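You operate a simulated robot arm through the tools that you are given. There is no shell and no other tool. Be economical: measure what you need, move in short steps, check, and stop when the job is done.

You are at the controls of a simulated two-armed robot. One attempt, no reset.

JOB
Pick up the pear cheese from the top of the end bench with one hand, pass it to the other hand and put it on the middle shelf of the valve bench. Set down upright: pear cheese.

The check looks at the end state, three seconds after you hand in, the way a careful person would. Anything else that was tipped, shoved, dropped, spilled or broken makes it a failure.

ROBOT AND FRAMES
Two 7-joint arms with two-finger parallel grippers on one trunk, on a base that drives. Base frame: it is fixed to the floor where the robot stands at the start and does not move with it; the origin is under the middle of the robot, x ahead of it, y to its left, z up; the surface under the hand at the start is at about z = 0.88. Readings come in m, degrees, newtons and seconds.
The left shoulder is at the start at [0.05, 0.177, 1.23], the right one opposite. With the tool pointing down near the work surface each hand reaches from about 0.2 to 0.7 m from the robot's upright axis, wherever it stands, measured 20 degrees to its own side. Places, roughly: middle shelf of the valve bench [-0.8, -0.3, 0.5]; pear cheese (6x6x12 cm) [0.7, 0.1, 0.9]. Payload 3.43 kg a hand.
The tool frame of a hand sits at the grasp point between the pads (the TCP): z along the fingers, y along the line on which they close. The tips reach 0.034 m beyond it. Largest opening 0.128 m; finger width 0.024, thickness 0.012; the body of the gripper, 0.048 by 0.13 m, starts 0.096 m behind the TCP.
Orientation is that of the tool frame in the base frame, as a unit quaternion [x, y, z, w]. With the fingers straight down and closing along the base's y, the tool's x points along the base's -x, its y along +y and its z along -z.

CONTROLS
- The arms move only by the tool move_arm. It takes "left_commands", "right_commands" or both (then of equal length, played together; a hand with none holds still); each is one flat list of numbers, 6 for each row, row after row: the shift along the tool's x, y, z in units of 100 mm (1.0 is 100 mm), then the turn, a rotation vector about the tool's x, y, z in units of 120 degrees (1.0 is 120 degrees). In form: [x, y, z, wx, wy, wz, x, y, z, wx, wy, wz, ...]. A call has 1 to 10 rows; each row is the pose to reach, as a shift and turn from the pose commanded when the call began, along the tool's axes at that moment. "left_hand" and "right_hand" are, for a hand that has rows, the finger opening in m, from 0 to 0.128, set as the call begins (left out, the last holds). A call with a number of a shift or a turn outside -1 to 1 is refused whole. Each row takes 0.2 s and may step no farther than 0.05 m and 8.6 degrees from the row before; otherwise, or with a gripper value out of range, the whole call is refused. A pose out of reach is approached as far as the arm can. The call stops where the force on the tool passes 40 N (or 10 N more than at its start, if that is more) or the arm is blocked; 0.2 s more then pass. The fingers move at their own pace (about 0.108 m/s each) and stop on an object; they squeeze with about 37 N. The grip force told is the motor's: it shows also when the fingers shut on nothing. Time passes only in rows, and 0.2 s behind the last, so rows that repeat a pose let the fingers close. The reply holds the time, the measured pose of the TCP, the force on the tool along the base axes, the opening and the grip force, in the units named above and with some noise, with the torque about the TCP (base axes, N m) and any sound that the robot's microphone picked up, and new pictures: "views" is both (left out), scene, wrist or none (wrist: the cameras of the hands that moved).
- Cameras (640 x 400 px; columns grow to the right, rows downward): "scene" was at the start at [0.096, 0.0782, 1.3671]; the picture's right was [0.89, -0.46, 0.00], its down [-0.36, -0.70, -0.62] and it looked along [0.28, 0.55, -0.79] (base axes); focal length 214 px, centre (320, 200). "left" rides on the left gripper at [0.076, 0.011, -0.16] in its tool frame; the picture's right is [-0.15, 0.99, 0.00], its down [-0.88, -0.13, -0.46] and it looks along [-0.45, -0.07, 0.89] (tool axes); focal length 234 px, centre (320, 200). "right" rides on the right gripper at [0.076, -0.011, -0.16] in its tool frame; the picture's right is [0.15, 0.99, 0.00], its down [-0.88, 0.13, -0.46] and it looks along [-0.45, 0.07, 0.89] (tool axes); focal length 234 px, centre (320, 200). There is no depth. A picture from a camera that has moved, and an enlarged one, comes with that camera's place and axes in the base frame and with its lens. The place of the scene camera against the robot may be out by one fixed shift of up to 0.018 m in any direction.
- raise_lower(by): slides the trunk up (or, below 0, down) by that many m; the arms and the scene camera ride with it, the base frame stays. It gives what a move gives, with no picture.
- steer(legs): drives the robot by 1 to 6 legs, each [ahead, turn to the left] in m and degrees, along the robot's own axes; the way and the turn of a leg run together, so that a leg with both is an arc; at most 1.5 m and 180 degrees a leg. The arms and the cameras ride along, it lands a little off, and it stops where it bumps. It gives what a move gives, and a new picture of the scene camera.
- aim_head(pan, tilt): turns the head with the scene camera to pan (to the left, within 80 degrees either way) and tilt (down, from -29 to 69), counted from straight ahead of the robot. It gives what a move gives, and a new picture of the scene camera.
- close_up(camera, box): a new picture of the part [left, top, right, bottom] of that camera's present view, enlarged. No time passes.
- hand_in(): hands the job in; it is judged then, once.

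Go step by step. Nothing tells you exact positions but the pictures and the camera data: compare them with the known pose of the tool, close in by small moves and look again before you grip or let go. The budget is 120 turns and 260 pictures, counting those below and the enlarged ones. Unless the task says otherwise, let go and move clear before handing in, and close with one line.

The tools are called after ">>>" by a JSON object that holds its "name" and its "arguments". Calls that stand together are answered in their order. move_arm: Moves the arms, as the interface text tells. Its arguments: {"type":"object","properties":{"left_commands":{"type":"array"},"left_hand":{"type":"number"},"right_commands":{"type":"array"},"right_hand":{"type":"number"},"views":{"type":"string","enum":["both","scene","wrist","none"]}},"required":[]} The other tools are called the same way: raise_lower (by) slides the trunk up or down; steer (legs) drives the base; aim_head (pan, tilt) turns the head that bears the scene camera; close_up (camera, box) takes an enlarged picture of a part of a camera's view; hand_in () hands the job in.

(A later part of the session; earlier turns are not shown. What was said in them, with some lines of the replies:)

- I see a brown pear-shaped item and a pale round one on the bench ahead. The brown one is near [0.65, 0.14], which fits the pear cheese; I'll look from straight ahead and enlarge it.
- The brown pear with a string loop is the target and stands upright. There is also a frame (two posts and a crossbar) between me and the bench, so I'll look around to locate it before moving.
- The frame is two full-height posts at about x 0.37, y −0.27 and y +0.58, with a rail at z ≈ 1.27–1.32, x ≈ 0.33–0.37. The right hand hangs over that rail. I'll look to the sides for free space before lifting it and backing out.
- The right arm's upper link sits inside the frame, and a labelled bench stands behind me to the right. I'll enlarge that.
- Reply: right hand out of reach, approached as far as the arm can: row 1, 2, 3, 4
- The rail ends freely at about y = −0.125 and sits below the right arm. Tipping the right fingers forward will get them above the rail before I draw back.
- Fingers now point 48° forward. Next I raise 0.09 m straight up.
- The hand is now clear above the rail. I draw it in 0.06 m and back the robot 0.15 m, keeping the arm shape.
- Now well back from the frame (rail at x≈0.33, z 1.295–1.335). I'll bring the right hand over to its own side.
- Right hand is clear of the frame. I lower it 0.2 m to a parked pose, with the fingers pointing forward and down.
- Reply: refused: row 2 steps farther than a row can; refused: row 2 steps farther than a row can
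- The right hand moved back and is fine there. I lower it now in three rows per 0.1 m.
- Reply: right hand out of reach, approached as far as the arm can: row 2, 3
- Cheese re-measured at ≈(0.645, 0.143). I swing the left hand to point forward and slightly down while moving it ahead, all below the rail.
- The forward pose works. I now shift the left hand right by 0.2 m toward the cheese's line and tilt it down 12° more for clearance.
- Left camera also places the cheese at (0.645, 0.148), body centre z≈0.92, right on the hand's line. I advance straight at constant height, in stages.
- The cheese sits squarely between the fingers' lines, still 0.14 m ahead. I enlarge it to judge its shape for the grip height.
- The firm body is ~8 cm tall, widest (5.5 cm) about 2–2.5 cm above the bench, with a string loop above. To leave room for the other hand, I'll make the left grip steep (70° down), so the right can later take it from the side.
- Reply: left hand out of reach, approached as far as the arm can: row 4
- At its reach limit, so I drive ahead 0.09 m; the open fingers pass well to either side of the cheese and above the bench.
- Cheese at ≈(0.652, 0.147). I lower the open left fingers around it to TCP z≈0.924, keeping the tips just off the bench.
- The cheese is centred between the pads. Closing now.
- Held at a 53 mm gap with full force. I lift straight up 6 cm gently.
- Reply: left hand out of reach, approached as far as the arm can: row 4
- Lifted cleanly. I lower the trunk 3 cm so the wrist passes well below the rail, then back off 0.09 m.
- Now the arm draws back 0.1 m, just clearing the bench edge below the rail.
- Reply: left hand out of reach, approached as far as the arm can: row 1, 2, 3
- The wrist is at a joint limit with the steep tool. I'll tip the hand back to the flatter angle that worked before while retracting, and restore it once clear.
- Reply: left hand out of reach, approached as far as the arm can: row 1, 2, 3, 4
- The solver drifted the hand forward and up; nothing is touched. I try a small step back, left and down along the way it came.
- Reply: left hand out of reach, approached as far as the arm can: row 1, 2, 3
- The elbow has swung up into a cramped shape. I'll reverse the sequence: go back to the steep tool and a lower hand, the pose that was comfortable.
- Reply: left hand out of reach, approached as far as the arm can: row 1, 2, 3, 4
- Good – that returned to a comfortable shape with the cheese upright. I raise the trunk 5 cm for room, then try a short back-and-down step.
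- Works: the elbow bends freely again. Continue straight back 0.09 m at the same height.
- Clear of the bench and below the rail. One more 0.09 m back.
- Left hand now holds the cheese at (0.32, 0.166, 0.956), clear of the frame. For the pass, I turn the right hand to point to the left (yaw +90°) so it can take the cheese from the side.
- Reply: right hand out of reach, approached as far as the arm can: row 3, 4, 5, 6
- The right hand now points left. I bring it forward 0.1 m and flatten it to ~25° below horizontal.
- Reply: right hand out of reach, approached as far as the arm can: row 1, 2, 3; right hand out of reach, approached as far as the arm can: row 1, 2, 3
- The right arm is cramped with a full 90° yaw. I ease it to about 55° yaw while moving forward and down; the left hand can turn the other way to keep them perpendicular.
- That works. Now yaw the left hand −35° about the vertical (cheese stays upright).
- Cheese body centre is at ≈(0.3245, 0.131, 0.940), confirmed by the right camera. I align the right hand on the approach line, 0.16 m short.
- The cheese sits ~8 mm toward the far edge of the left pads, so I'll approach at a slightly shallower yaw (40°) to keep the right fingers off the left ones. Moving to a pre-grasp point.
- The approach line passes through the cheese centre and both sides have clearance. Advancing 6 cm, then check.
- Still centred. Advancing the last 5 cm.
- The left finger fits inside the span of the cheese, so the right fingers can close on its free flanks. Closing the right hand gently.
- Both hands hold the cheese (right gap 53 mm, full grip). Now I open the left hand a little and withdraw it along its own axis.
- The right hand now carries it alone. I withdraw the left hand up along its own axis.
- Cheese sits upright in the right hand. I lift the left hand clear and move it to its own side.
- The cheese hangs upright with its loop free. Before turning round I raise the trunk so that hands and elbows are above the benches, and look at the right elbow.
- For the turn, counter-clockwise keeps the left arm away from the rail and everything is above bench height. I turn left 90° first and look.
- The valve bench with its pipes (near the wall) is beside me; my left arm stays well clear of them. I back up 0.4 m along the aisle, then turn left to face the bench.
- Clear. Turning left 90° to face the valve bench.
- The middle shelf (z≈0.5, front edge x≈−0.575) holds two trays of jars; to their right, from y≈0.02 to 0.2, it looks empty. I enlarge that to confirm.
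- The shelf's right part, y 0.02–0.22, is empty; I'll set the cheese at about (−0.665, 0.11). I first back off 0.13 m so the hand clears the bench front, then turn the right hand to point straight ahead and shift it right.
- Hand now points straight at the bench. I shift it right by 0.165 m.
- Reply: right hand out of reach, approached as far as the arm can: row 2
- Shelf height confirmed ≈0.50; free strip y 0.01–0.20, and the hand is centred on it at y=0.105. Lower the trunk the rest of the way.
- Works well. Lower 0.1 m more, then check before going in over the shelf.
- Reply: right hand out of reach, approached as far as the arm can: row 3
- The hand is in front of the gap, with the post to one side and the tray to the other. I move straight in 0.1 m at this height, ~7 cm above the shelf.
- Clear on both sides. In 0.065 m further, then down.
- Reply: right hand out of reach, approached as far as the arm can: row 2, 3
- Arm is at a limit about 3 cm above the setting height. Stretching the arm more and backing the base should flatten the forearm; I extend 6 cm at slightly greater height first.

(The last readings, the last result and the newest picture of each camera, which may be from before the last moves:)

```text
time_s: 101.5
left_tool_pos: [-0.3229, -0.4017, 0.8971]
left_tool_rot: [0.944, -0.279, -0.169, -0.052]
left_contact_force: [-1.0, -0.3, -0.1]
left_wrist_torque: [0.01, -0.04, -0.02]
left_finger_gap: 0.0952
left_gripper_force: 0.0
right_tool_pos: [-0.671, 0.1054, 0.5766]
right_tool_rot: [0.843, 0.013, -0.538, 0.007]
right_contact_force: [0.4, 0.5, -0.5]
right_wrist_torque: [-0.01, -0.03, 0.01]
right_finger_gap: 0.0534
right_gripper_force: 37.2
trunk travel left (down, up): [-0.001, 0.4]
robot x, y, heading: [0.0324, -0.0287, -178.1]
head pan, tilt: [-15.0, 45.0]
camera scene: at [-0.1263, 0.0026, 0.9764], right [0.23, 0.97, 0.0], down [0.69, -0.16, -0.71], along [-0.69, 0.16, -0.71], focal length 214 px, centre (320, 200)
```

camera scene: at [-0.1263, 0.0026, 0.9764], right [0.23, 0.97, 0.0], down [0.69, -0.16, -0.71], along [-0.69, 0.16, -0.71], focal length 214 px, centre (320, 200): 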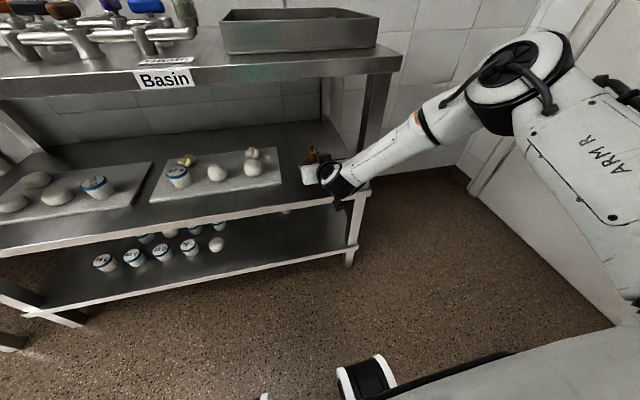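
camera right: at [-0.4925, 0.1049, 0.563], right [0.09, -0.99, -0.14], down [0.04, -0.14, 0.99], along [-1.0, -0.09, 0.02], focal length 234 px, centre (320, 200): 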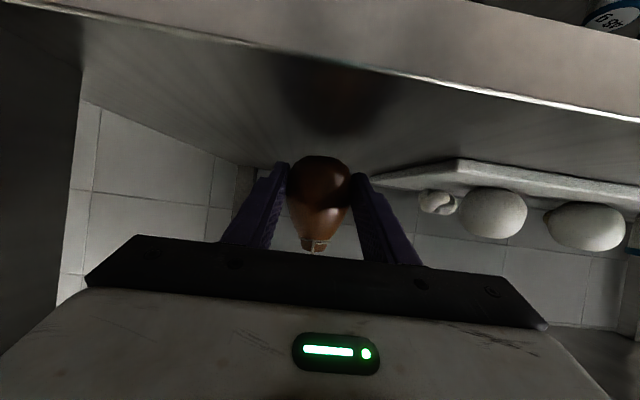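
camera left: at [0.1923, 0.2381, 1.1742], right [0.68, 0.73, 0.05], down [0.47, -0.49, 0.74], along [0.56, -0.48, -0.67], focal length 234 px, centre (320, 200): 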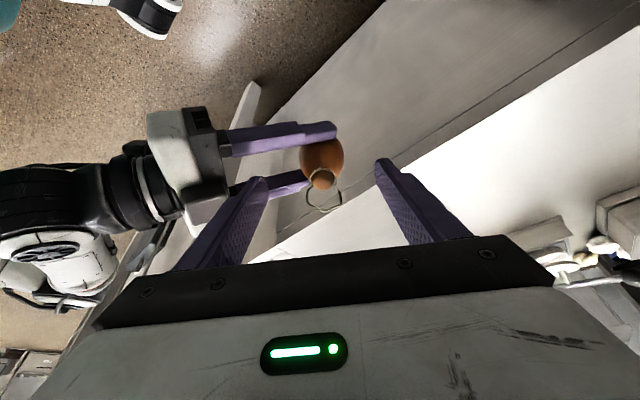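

Extended pose held without complaint. Now lower 3 cm.

>>> {"name": "move_arm", "arguments": {"right_commands": [0.09, 0, 0.042, 0, 0, 0, 0.18, 0, 0.084, 0, 0, 0, 0.27, 0, 0.126, 0, 0, 0], "views": "both"}}

>>> {"name": "close_up", "arguments": {"camera": "right", "box": [200, 100, 440, 280]}}

```text
time_s: 102.3
left_tool_pos: [-0.3235, -0.4023, 0.8979]
left_tool_rot: [0.944, -0.28, -0.169, -0.053]
left_contact_force: [0.4, -0.3, 0.1]
left_wrist_torque: [0.05, -0.01, 0.05]
left_finger_gap: 0.0952
left_gripper_force: 0.1
right_tool_pos: [-0.6696, 0.1045, 0.5649]
right_tool_rot: [0.845, 0.015, -0.534, 0.006]
right_contact_force: [-0.2, 0.0, -1.5]
right_wrist_torque: [0.03, -0.03, -0.04]
right_finger_gap: 0.0534
right_gripper_force: 36.9
right hand out of reach, approached as far as the arm can: row 2, 3
trunk travel left (down, up): [-0.001, 0.4]
robot x, y, heading: [0.0315, -0.0256, -177.9]
head pan, tilt: [-15.0, 45.0]
camera scene: at [-0.1263, 0.0026, 0.9764], right [0.23, 0.97, 0.0], down [0.69, -0.16, -0.71], along [-0.69, 0.16, -0.71], focal length 214 px, centre (320, 200)
camera right: at [-0.492, 0.1226, 0.5659], right [0.09, -0.99, -0.14], down [0.04, -0.13, 0.99], along [-0.99, -0.1, 0.03], focal length 234 px, centre (320, 200)
```

scene: 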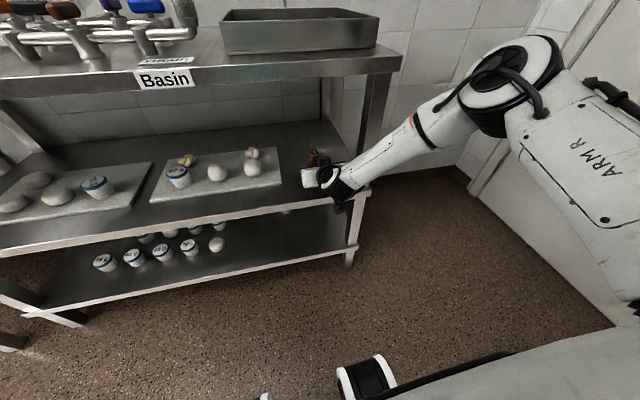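
right: 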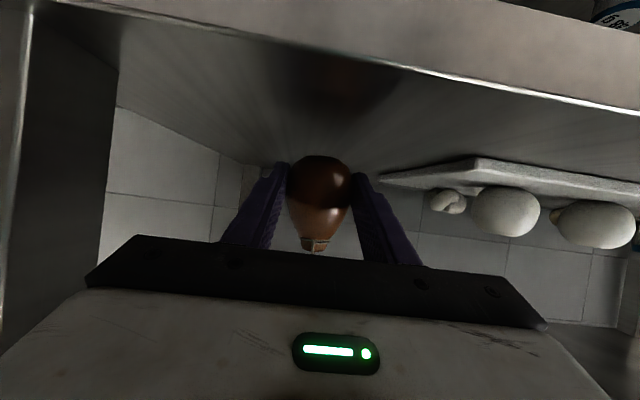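

```text
2.22 times, centred on (320, 190) of right
camera zoom: at [-0.492, 0.1226, 0.5659], right [0.09, -0.99, -0.14], down [0.04, -0.13, 0.99], along [-0.99, -0.1, 0.03], focal length 520 px, centre (320, 222)
```

zoom: 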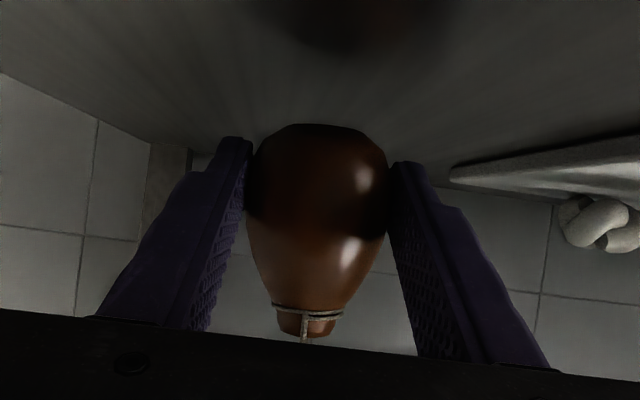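

Still limited by the wrist; the forearm comes in from the right, so I yaw the hand 24° left to line it up better, shifting slightly away from the post.

>>> {"name": "move_arm", "arguments": {"right_commands": [0, 0.05, 0, -0.0605, 0, -0.028, 0, 0.1, 0, -0.121, 0, -0.056, 0, 0.15, 0, -0.1815, 0, -0.084], "views": "none"}}

>>> {"name": "move_arm", "arguments": {"right_commands": [0.09, 0, 0.042, 0, 0, 0, 0.18, 0, 0.084, 0, 0, 0], "views": "both"}}

```text
time_s: 103.1
left_tool_pos: [-0.3236, -0.4024, 0.8981]
left_tool_rot: [0.943, -0.282, -0.169, -0.053]
left_contact_force: [0.2, -1.0, 0.2]
left_wrist_torque: [0.07, 0.02, 0.01]
left_finger_gap: 0.0951
left_gripper_force: 0.1
right_tool_pos: [-0.6623, 0.0887, 0.5469]
right_tool_rot: [0.86, 0.048, -0.506, 0.028]
right_contact_force: [-0.2, 4.6, 10.2]
right_wrist_torque: [0.18, 0.21, 0.01]
right_finger_gap: 0.054
right_gripper_force: 20.4
right hand out of reach, approached as far as the arm can: row 1, 2, 3
trunk travel left (down, up): [-0.001, 0.4]
robot x, y, heading: [0.0294, -0.0249, -178.0]
head pan, tilt: [-15.0, 45.0]
stopped in row 3 (right hand): the force on the tool passed its limit at 150 N (the readings are from after the stop); the commanded pose is now the measured one
```

```text
time_s: 103.7
left_tool_pos: [-0.3231, -0.4018, 0.8986]
left_tool_rot: [0.944, -0.279, -0.17, -0.052]
left_contact_force: [-0.7, -0.2, -0.9]
left_wrist_torque: [0.01, -0.03, -0.03]
left_finger_gap: 0.0948
left_gripper_force: 0.1
right_tool_pos: [-0.6614, 0.088, 0.5473]
right_tool_rot: [0.861, 0.047, -0.506, 0.028]
right_contact_force: [-5.6, 5.6, 16.8]
right_wrist_torque: [0.36, 0.6, -0.03]
right_finger_gap: 0.0539
right_gripper_force: 36.9
right hand out of reach, approached as far as the arm can: row 1, 2
trunk travel left (down, up): [-0.001, 0.4]
robot x, y, heading: [0.0342, -0.0239, -178.0]
head pan, tilt: [-15.0, 45.0]
camera scene: at [-0.1252, 0.0026, 0.9769], right [0.23, 0.97, 0.0], down [0.69, -0.16, -0.71], along [-0.69, 0.16, -0.71], focal length 214 px, centre (320, 200)
camera right: at [-0.487, 0.119, 0.5584], right [0.18, -0.98, -0.13], down [-0.01, -0.13, 0.99], along [-0.98, -0.18, -0.04], focal length 234 px, centre (320, 200)
```

scene: 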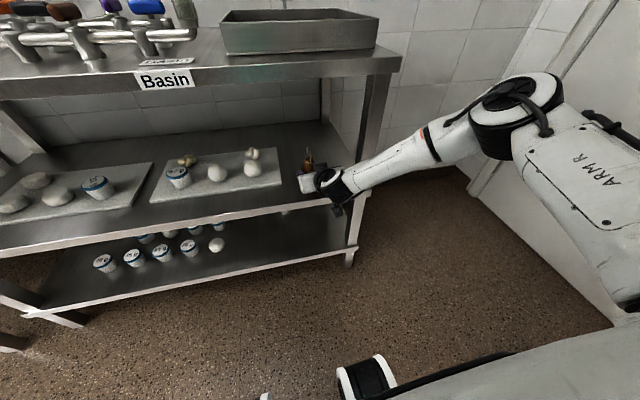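
right: 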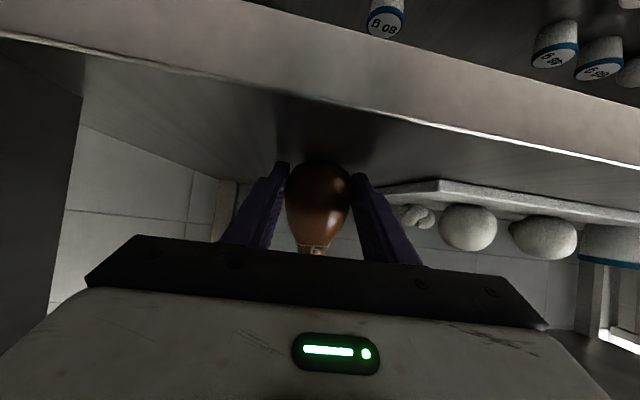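

The hand settled: the cheese is now touching the shelf (upward force through its base), tilted only ~4°. Let me look closely before letting go.

>>> {"name": "close_up", "arguments": {"camera": "right", "box": [220, 110, 420, 270]}}

>>> {"name": "close_up", "arguments": {"camera": "scene", "box": [240, 120, 380, 240]}}

```text
2.50 times, centred on (320, 190) of right
camera zoom: at [-0.487, 0.119, 0.5584], right [0.18, -0.98, -0.13], down [-0.01, -0.13, 0.99], along [-0.98, -0.18, -0.04], focal length 585 px, centre (320, 225)
```

zoom: 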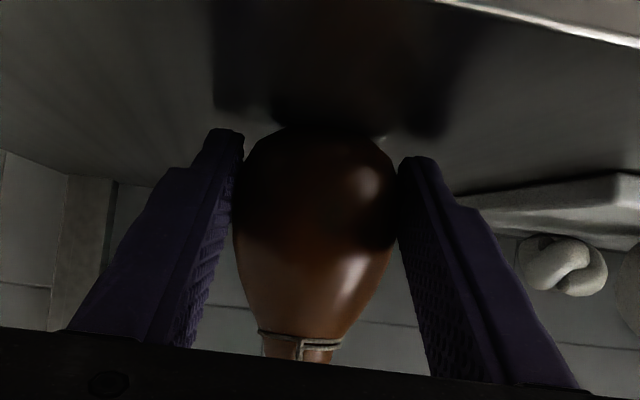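

```text
3.33 times, centred on (310, 180) of scene
camera zoom: at [-0.1252, 0.0026, 0.9769], right [0.23, 0.97, 0.0], down [0.69, -0.16, -0.71], along [-0.69, 0.16, -0.71], focal length 715 px, centre (353, 267)
```

zoom: 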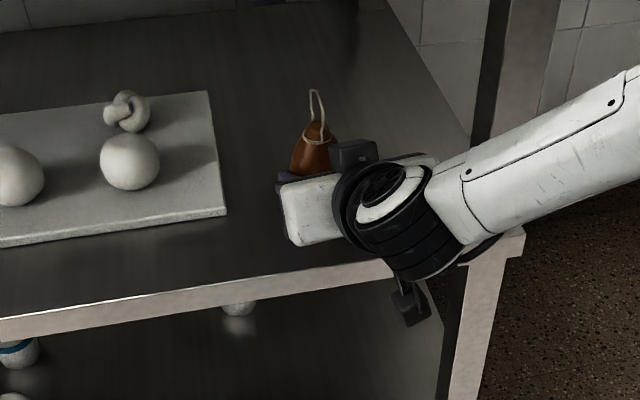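

The cheese base meets its reflection – it is resting on the shelf, fingertips a few mm above. I open the fingers slightly first.

>>> {"name": "move_arm", "arguments": {"right_commands": [0, 0, 0, 0, 0, 0, 0, 0, 0, 0, 0, 0], "right_hand": 0.064, "views": "both"}}

>>> {"name": "close_up", "arguments": {"camera": "right", "box": [220, 110, 420, 270]}}

```text
time_s: 104.3
left_tool_pos: [-0.3233, -0.402, 0.8981]
left_tool_rot: [0.943, -0.279, -0.171, -0.053]
left_contact_force: [0.0, -0.5, -0.2]
left_wrist_torque: [0.0, -0.05, 0.02]
left_finger_gap: 0.0951
left_gripper_force: 0.0
right_tool_pos: [-0.6612, 0.0848, 0.5465]
right_tool_rot: [0.861, 0.05, -0.506, 0.031]
right_contact_force: [-9.1, -5.5, 17.7]
right_wrist_torque: [0.39, 0.75, 0.63]
right_finger_gap: 0.0618
right_gripper_force: 0.1
trunk travel left (down, up): [-0.001, 0.4]
robot x, y, heading: [0.0329, -0.0239, -177.9]
head pan, tilt: [-15.0, 45.0]
camera scene: at [-0.1252, 0.0021, 0.9768], right [0.23, 0.97, 0.0], down [0.69, -0.16, -0.71], along [-0.69, 0.16, -0.71], focal length 214 px, centre (320, 200)
camera right: at [-0.4863, 0.1168, 0.5587], right [0.19, -0.97, -0.13], down [-0.01, -0.13, 0.99], along [-0.98, -0.18, -0.04], focal length 234 px, centre (320, 200)
```

scene: 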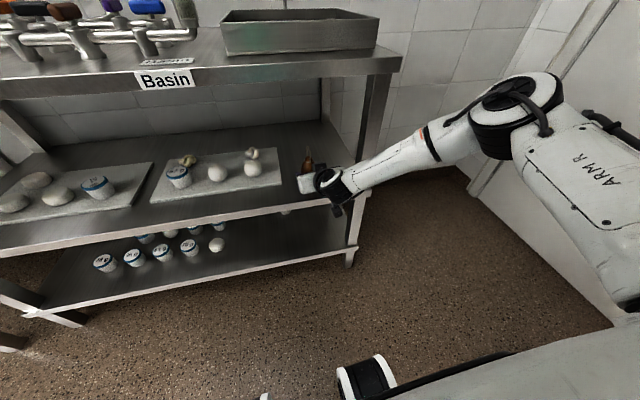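
right: 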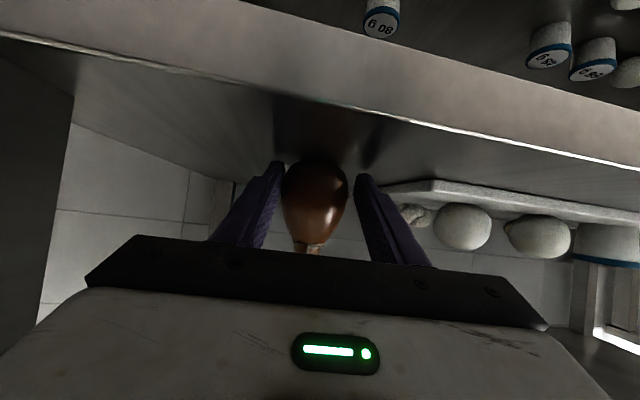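

```text
2.50 times, centred on (320, 190) of right
camera zoom: at [-0.4863, 0.1168, 0.5587], right [0.19, -0.97, -0.13], down [-0.01, -0.13, 0.99], along [-0.98, -0.18, -0.04], focal length 585 px, centre (320, 225)
```

zoom: 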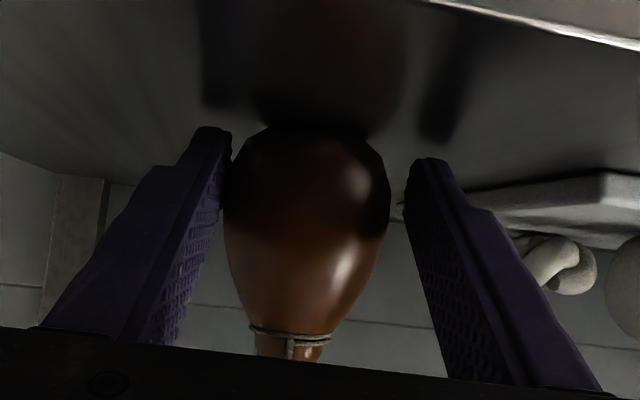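

The cheese stands on its own and upright; one fingertip lightly touches the shelf. I open further.

>>> {"name": "move_arm", "arguments": {"right_commands": [0, 0, 0, 0, 0, 0, 0, 0, 0, 0, 0, 0], "right_hand": 0.1, "views": "wrist"}}

>>> {"name": "close_up", "arguments": {"camera": "scene", "box": [240, 120, 380, 240]}}

```text
time_s: 104.9
left_tool_pos: [-0.3224, -0.4026, 0.898]
left_tool_rot: [0.943, -0.28, -0.171, -0.053]
left_contact_force: [-0.1, -0.7, 0.1]
left_wrist_torque: [0.03, 0.01, -0.01]
left_finger_gap: 0.0953
left_gripper_force: 0.0
right_tool_pos: [-0.6596, 0.0832, 0.547]
right_tool_rot: [0.861, 0.051, -0.505, 0.032]
right_contact_force: [0.9, -10.3, 15.1]
right_wrist_torque: [0.42, 0.42, 0.48]
right_finger_gap: 0.0944
right_gripper_force: 0.1
trunk travel left (down, up): [-0.001, 0.4]
robot x, y, heading: [0.0343, -0.0241, -178.1]
head pan, tilt: [-15.0, 45.0]
camera right: at [-0.4858, 0.1162, 0.5589], right [0.19, -0.97, -0.12], down [-0.02, -0.13, 0.99], along [-0.98, -0.19, -0.04], focal length 234 px, centre (320, 200)
```

right: 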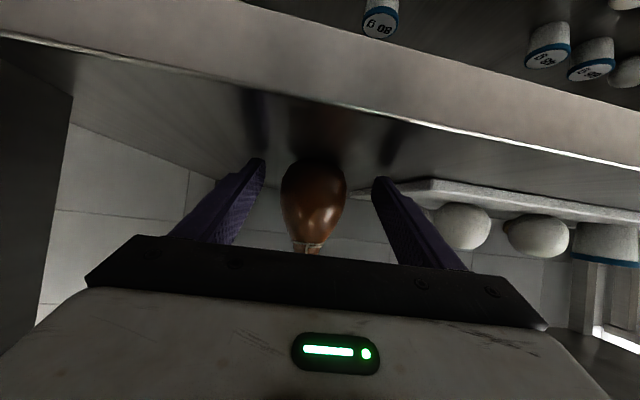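

```text
3.33 times, centred on (310, 180) of scene
camera zoom: at [-0.1251, 0.0019, 0.9767], right [0.23, 0.97, 0.0], down [0.69, -0.16, -0.71], along [-0.69, 0.16, -0.71], focal length 715 px, centre (353, 267)
```

zoom: 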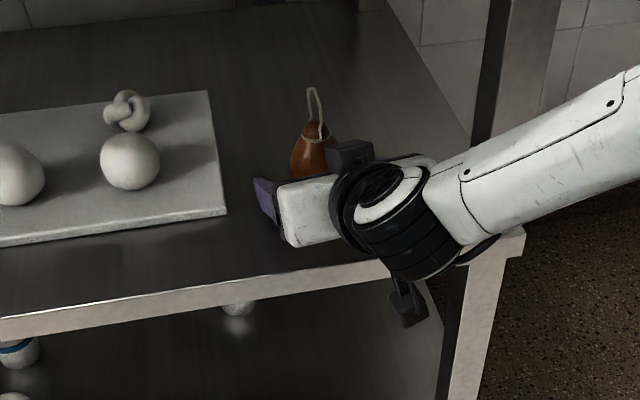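

The cheese stands free between the open fingers. I back the robot straight out 8 cm, which keeps the hand's path predictable.

>>> {"name": "steer", "arguments": {"legs": [[-0.08, 0]]}}

>>> {"name": "close_up", "arguments": {"camera": "right", "box": [160, 100, 480, 300]}}

```text
time_s: 106.4
left_tool_pos: [-0.2416, -0.3967, 0.8982]
left_tool_rot: [0.943, -0.282, -0.169, -0.053]
left_contact_force: [-0.3, -0.3, 0.2]
left_wrist_torque: [0.02, -0.01, 0.01]
left_finger_gap: 0.0949
left_gripper_force: 0.2
right_tool_pos: [-0.5787, 0.0907, 0.5476]
right_tool_rot: [0.861, 0.047, -0.506, 0.029]
right_contact_force: [6.0, 0.3, 5.8]
right_wrist_torque: [0.26, 0.03, -0.3]
right_finger_gap: 0.0997
right_gripper_force: 0.1
trunk travel left (down, up): [-0.001, 0.4]
robot x, y, heading: [0.1113, -0.0187, -178.0]
head pan, tilt: [-15.0, 45.0]
stopped in leg 1: the force on the tool passed its limit at 42 N (the readings are from after the stop); the commanded pose is now the measured one
camera scene: at [-0.0435, 0.0059, 0.9764], right [0.23, 0.97, 0.0], down [0.69, -0.16, -0.71], along [-0.69, 0.16, -0.71], focal length 214 px, centre (320, 200)
```

scene: 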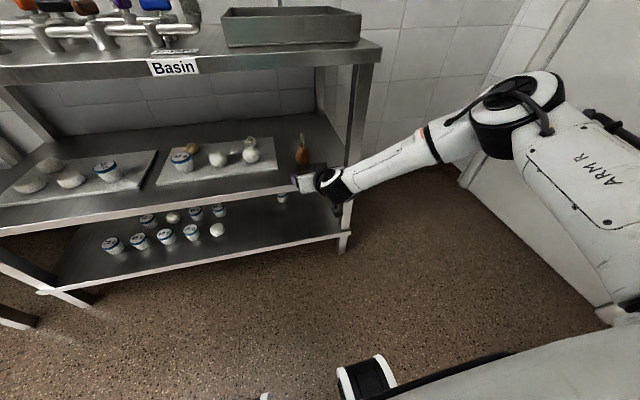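

```text
2.00 times, centred on (320, 200) of right
camera zoom: at [-0.4031, 0.1223, 0.5589], right [0.18, -0.98, -0.13], down [-0.02, -0.13, 0.99], along [-0.98, -0.18, -0.04], focal length 468 px, centre (320, 200)
```

zoom: 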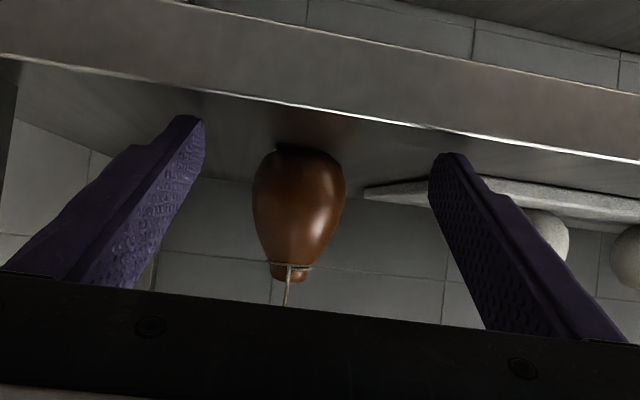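

The cheese stands upright on the middle shelf, hand clear of it. I raise the trunk 5 cm to lift the fingers off the shelf, then draw the hand out.

>>> {"name": "raise_lower", "arguments": {"by": 0.05}}

>>> {"name": "move_arm", "arguments": {"right_commands": [0.15, 0, -0.25, 0, 0, 0, 0.3, 0, -0.5, 0, 0, 0, 0.4, 0, -0.75, 0, 0, 0], "views": "both"}}

>>> {"name": "close_up", "arguments": {"camera": "scene", "box": [140, 90, 400, 250]}}

```text
time_s: 107.3
left_tool_pos: [-0.242, -0.3976, 0.9472]
left_tool_rot: [0.943, -0.281, -0.17, -0.052]
left_contact_force: [0.3, 0.5, -0.5]
left_wrist_torque: [0.0, 0.02, 0.02]
left_finger_gap: 0.0949
left_gripper_force: 0.2
right_tool_pos: [-0.5787, 0.0921, 0.5951]
right_tool_rot: [0.861, 0.048, -0.505, 0.029]
right_contact_force: [0.3, 0.2, -0.4]
right_wrist_torque: [-0.01, 0.0, -0.03]
right_finger_gap: 0.0998
right_gripper_force: 0.0
trunk travel left (down, up): [-0.051, 0.35]
robot x, y, heading: [0.1134, -0.0202, -178.3]
head pan, tilt: [-15.0, 45.0]
```

```text
time_s: 108.1
left_tool_pos: [-0.2426, -0.3983, 0.9476]
left_tool_rot: [0.943, -0.281, -0.17, -0.053]
left_contact_force: [-0.7, -0.5, -0.2]
left_wrist_torque: [-0.01, -0.01, 0.01]
left_finger_gap: 0.095
left_gripper_force: 0.1
right_tool_pos: [-0.4978, 0.0859, 0.6106]
right_tool_rot: [0.865, 0.043, -0.5, 0.021]
right_contact_force: [0.6, 0.2, 0.5]
right_wrist_torque: [0.0, -0.02, 0.0]
right_finger_gap: 0.0999
right_gripper_force: 0.2
right hand out of reach, approached as far as the arm can: row 1, 2, 3
trunk travel left (down, up): [-0.051, 0.35]
robot x, y, heading: [0.1082, -0.0237, -178.2]
head pan, tilt: [-15.0, 45.0]
camera scene: at [-0.0439, 0.006, 1.0265], right [0.23, 0.97, 0.0], down [0.69, -0.16, -0.71], along [-0.69, 0.16, -0.71], focal length 214 px, centre (320, 200)
camera right: at [-0.3229, 0.1152, 0.6251], right [0.17, -0.98, -0.13], down [-0.03, -0.14, 0.99], along [-0.98, -0.16, -0.05], focal length 234 px, centre (320, 200)
```

scene: 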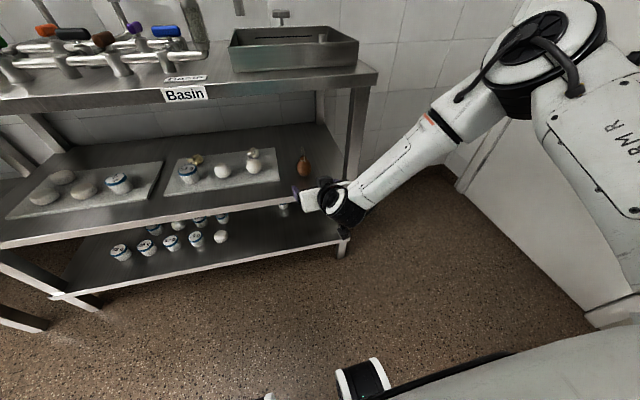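
right: 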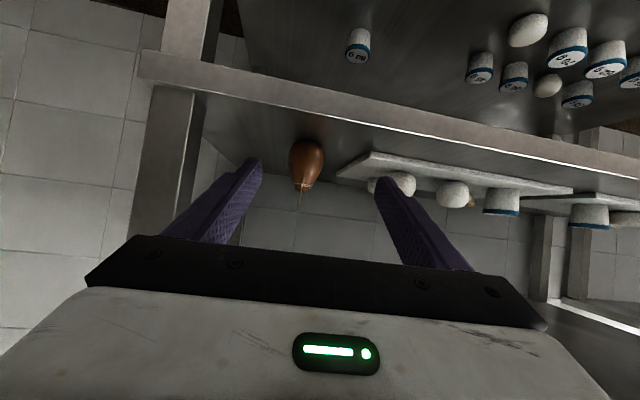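

```text
2.46 times, centred on (270, 170) of scene
camera zoom: at [-0.0439, 0.006, 1.0265], right [0.23, 0.97, 0.0], down [0.69, -0.16, -0.71], along [-0.69, 0.16, -0.71], focal length 528 px, centre (443, 274)
```

zoom: 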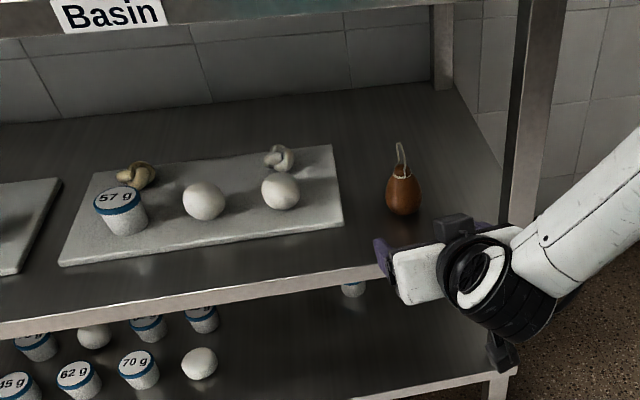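

The pear cheese stands upright and free on the middle shelf. Both hands are clear of it and nothing else has moved, so I hand in.

>>> {"name": "hand_in", "arguments": {}}

```text
The job is handed in.
```

The left hand picked the pear cheese off the end bench and passed it to the right, which set it upright on the middle shelf of the valve bench. On the way down the hand's force spiked to 150 N, and backing out stopped once at 42 N. I saw no damage, nothing else appeared to have moved, and the job is handed in.
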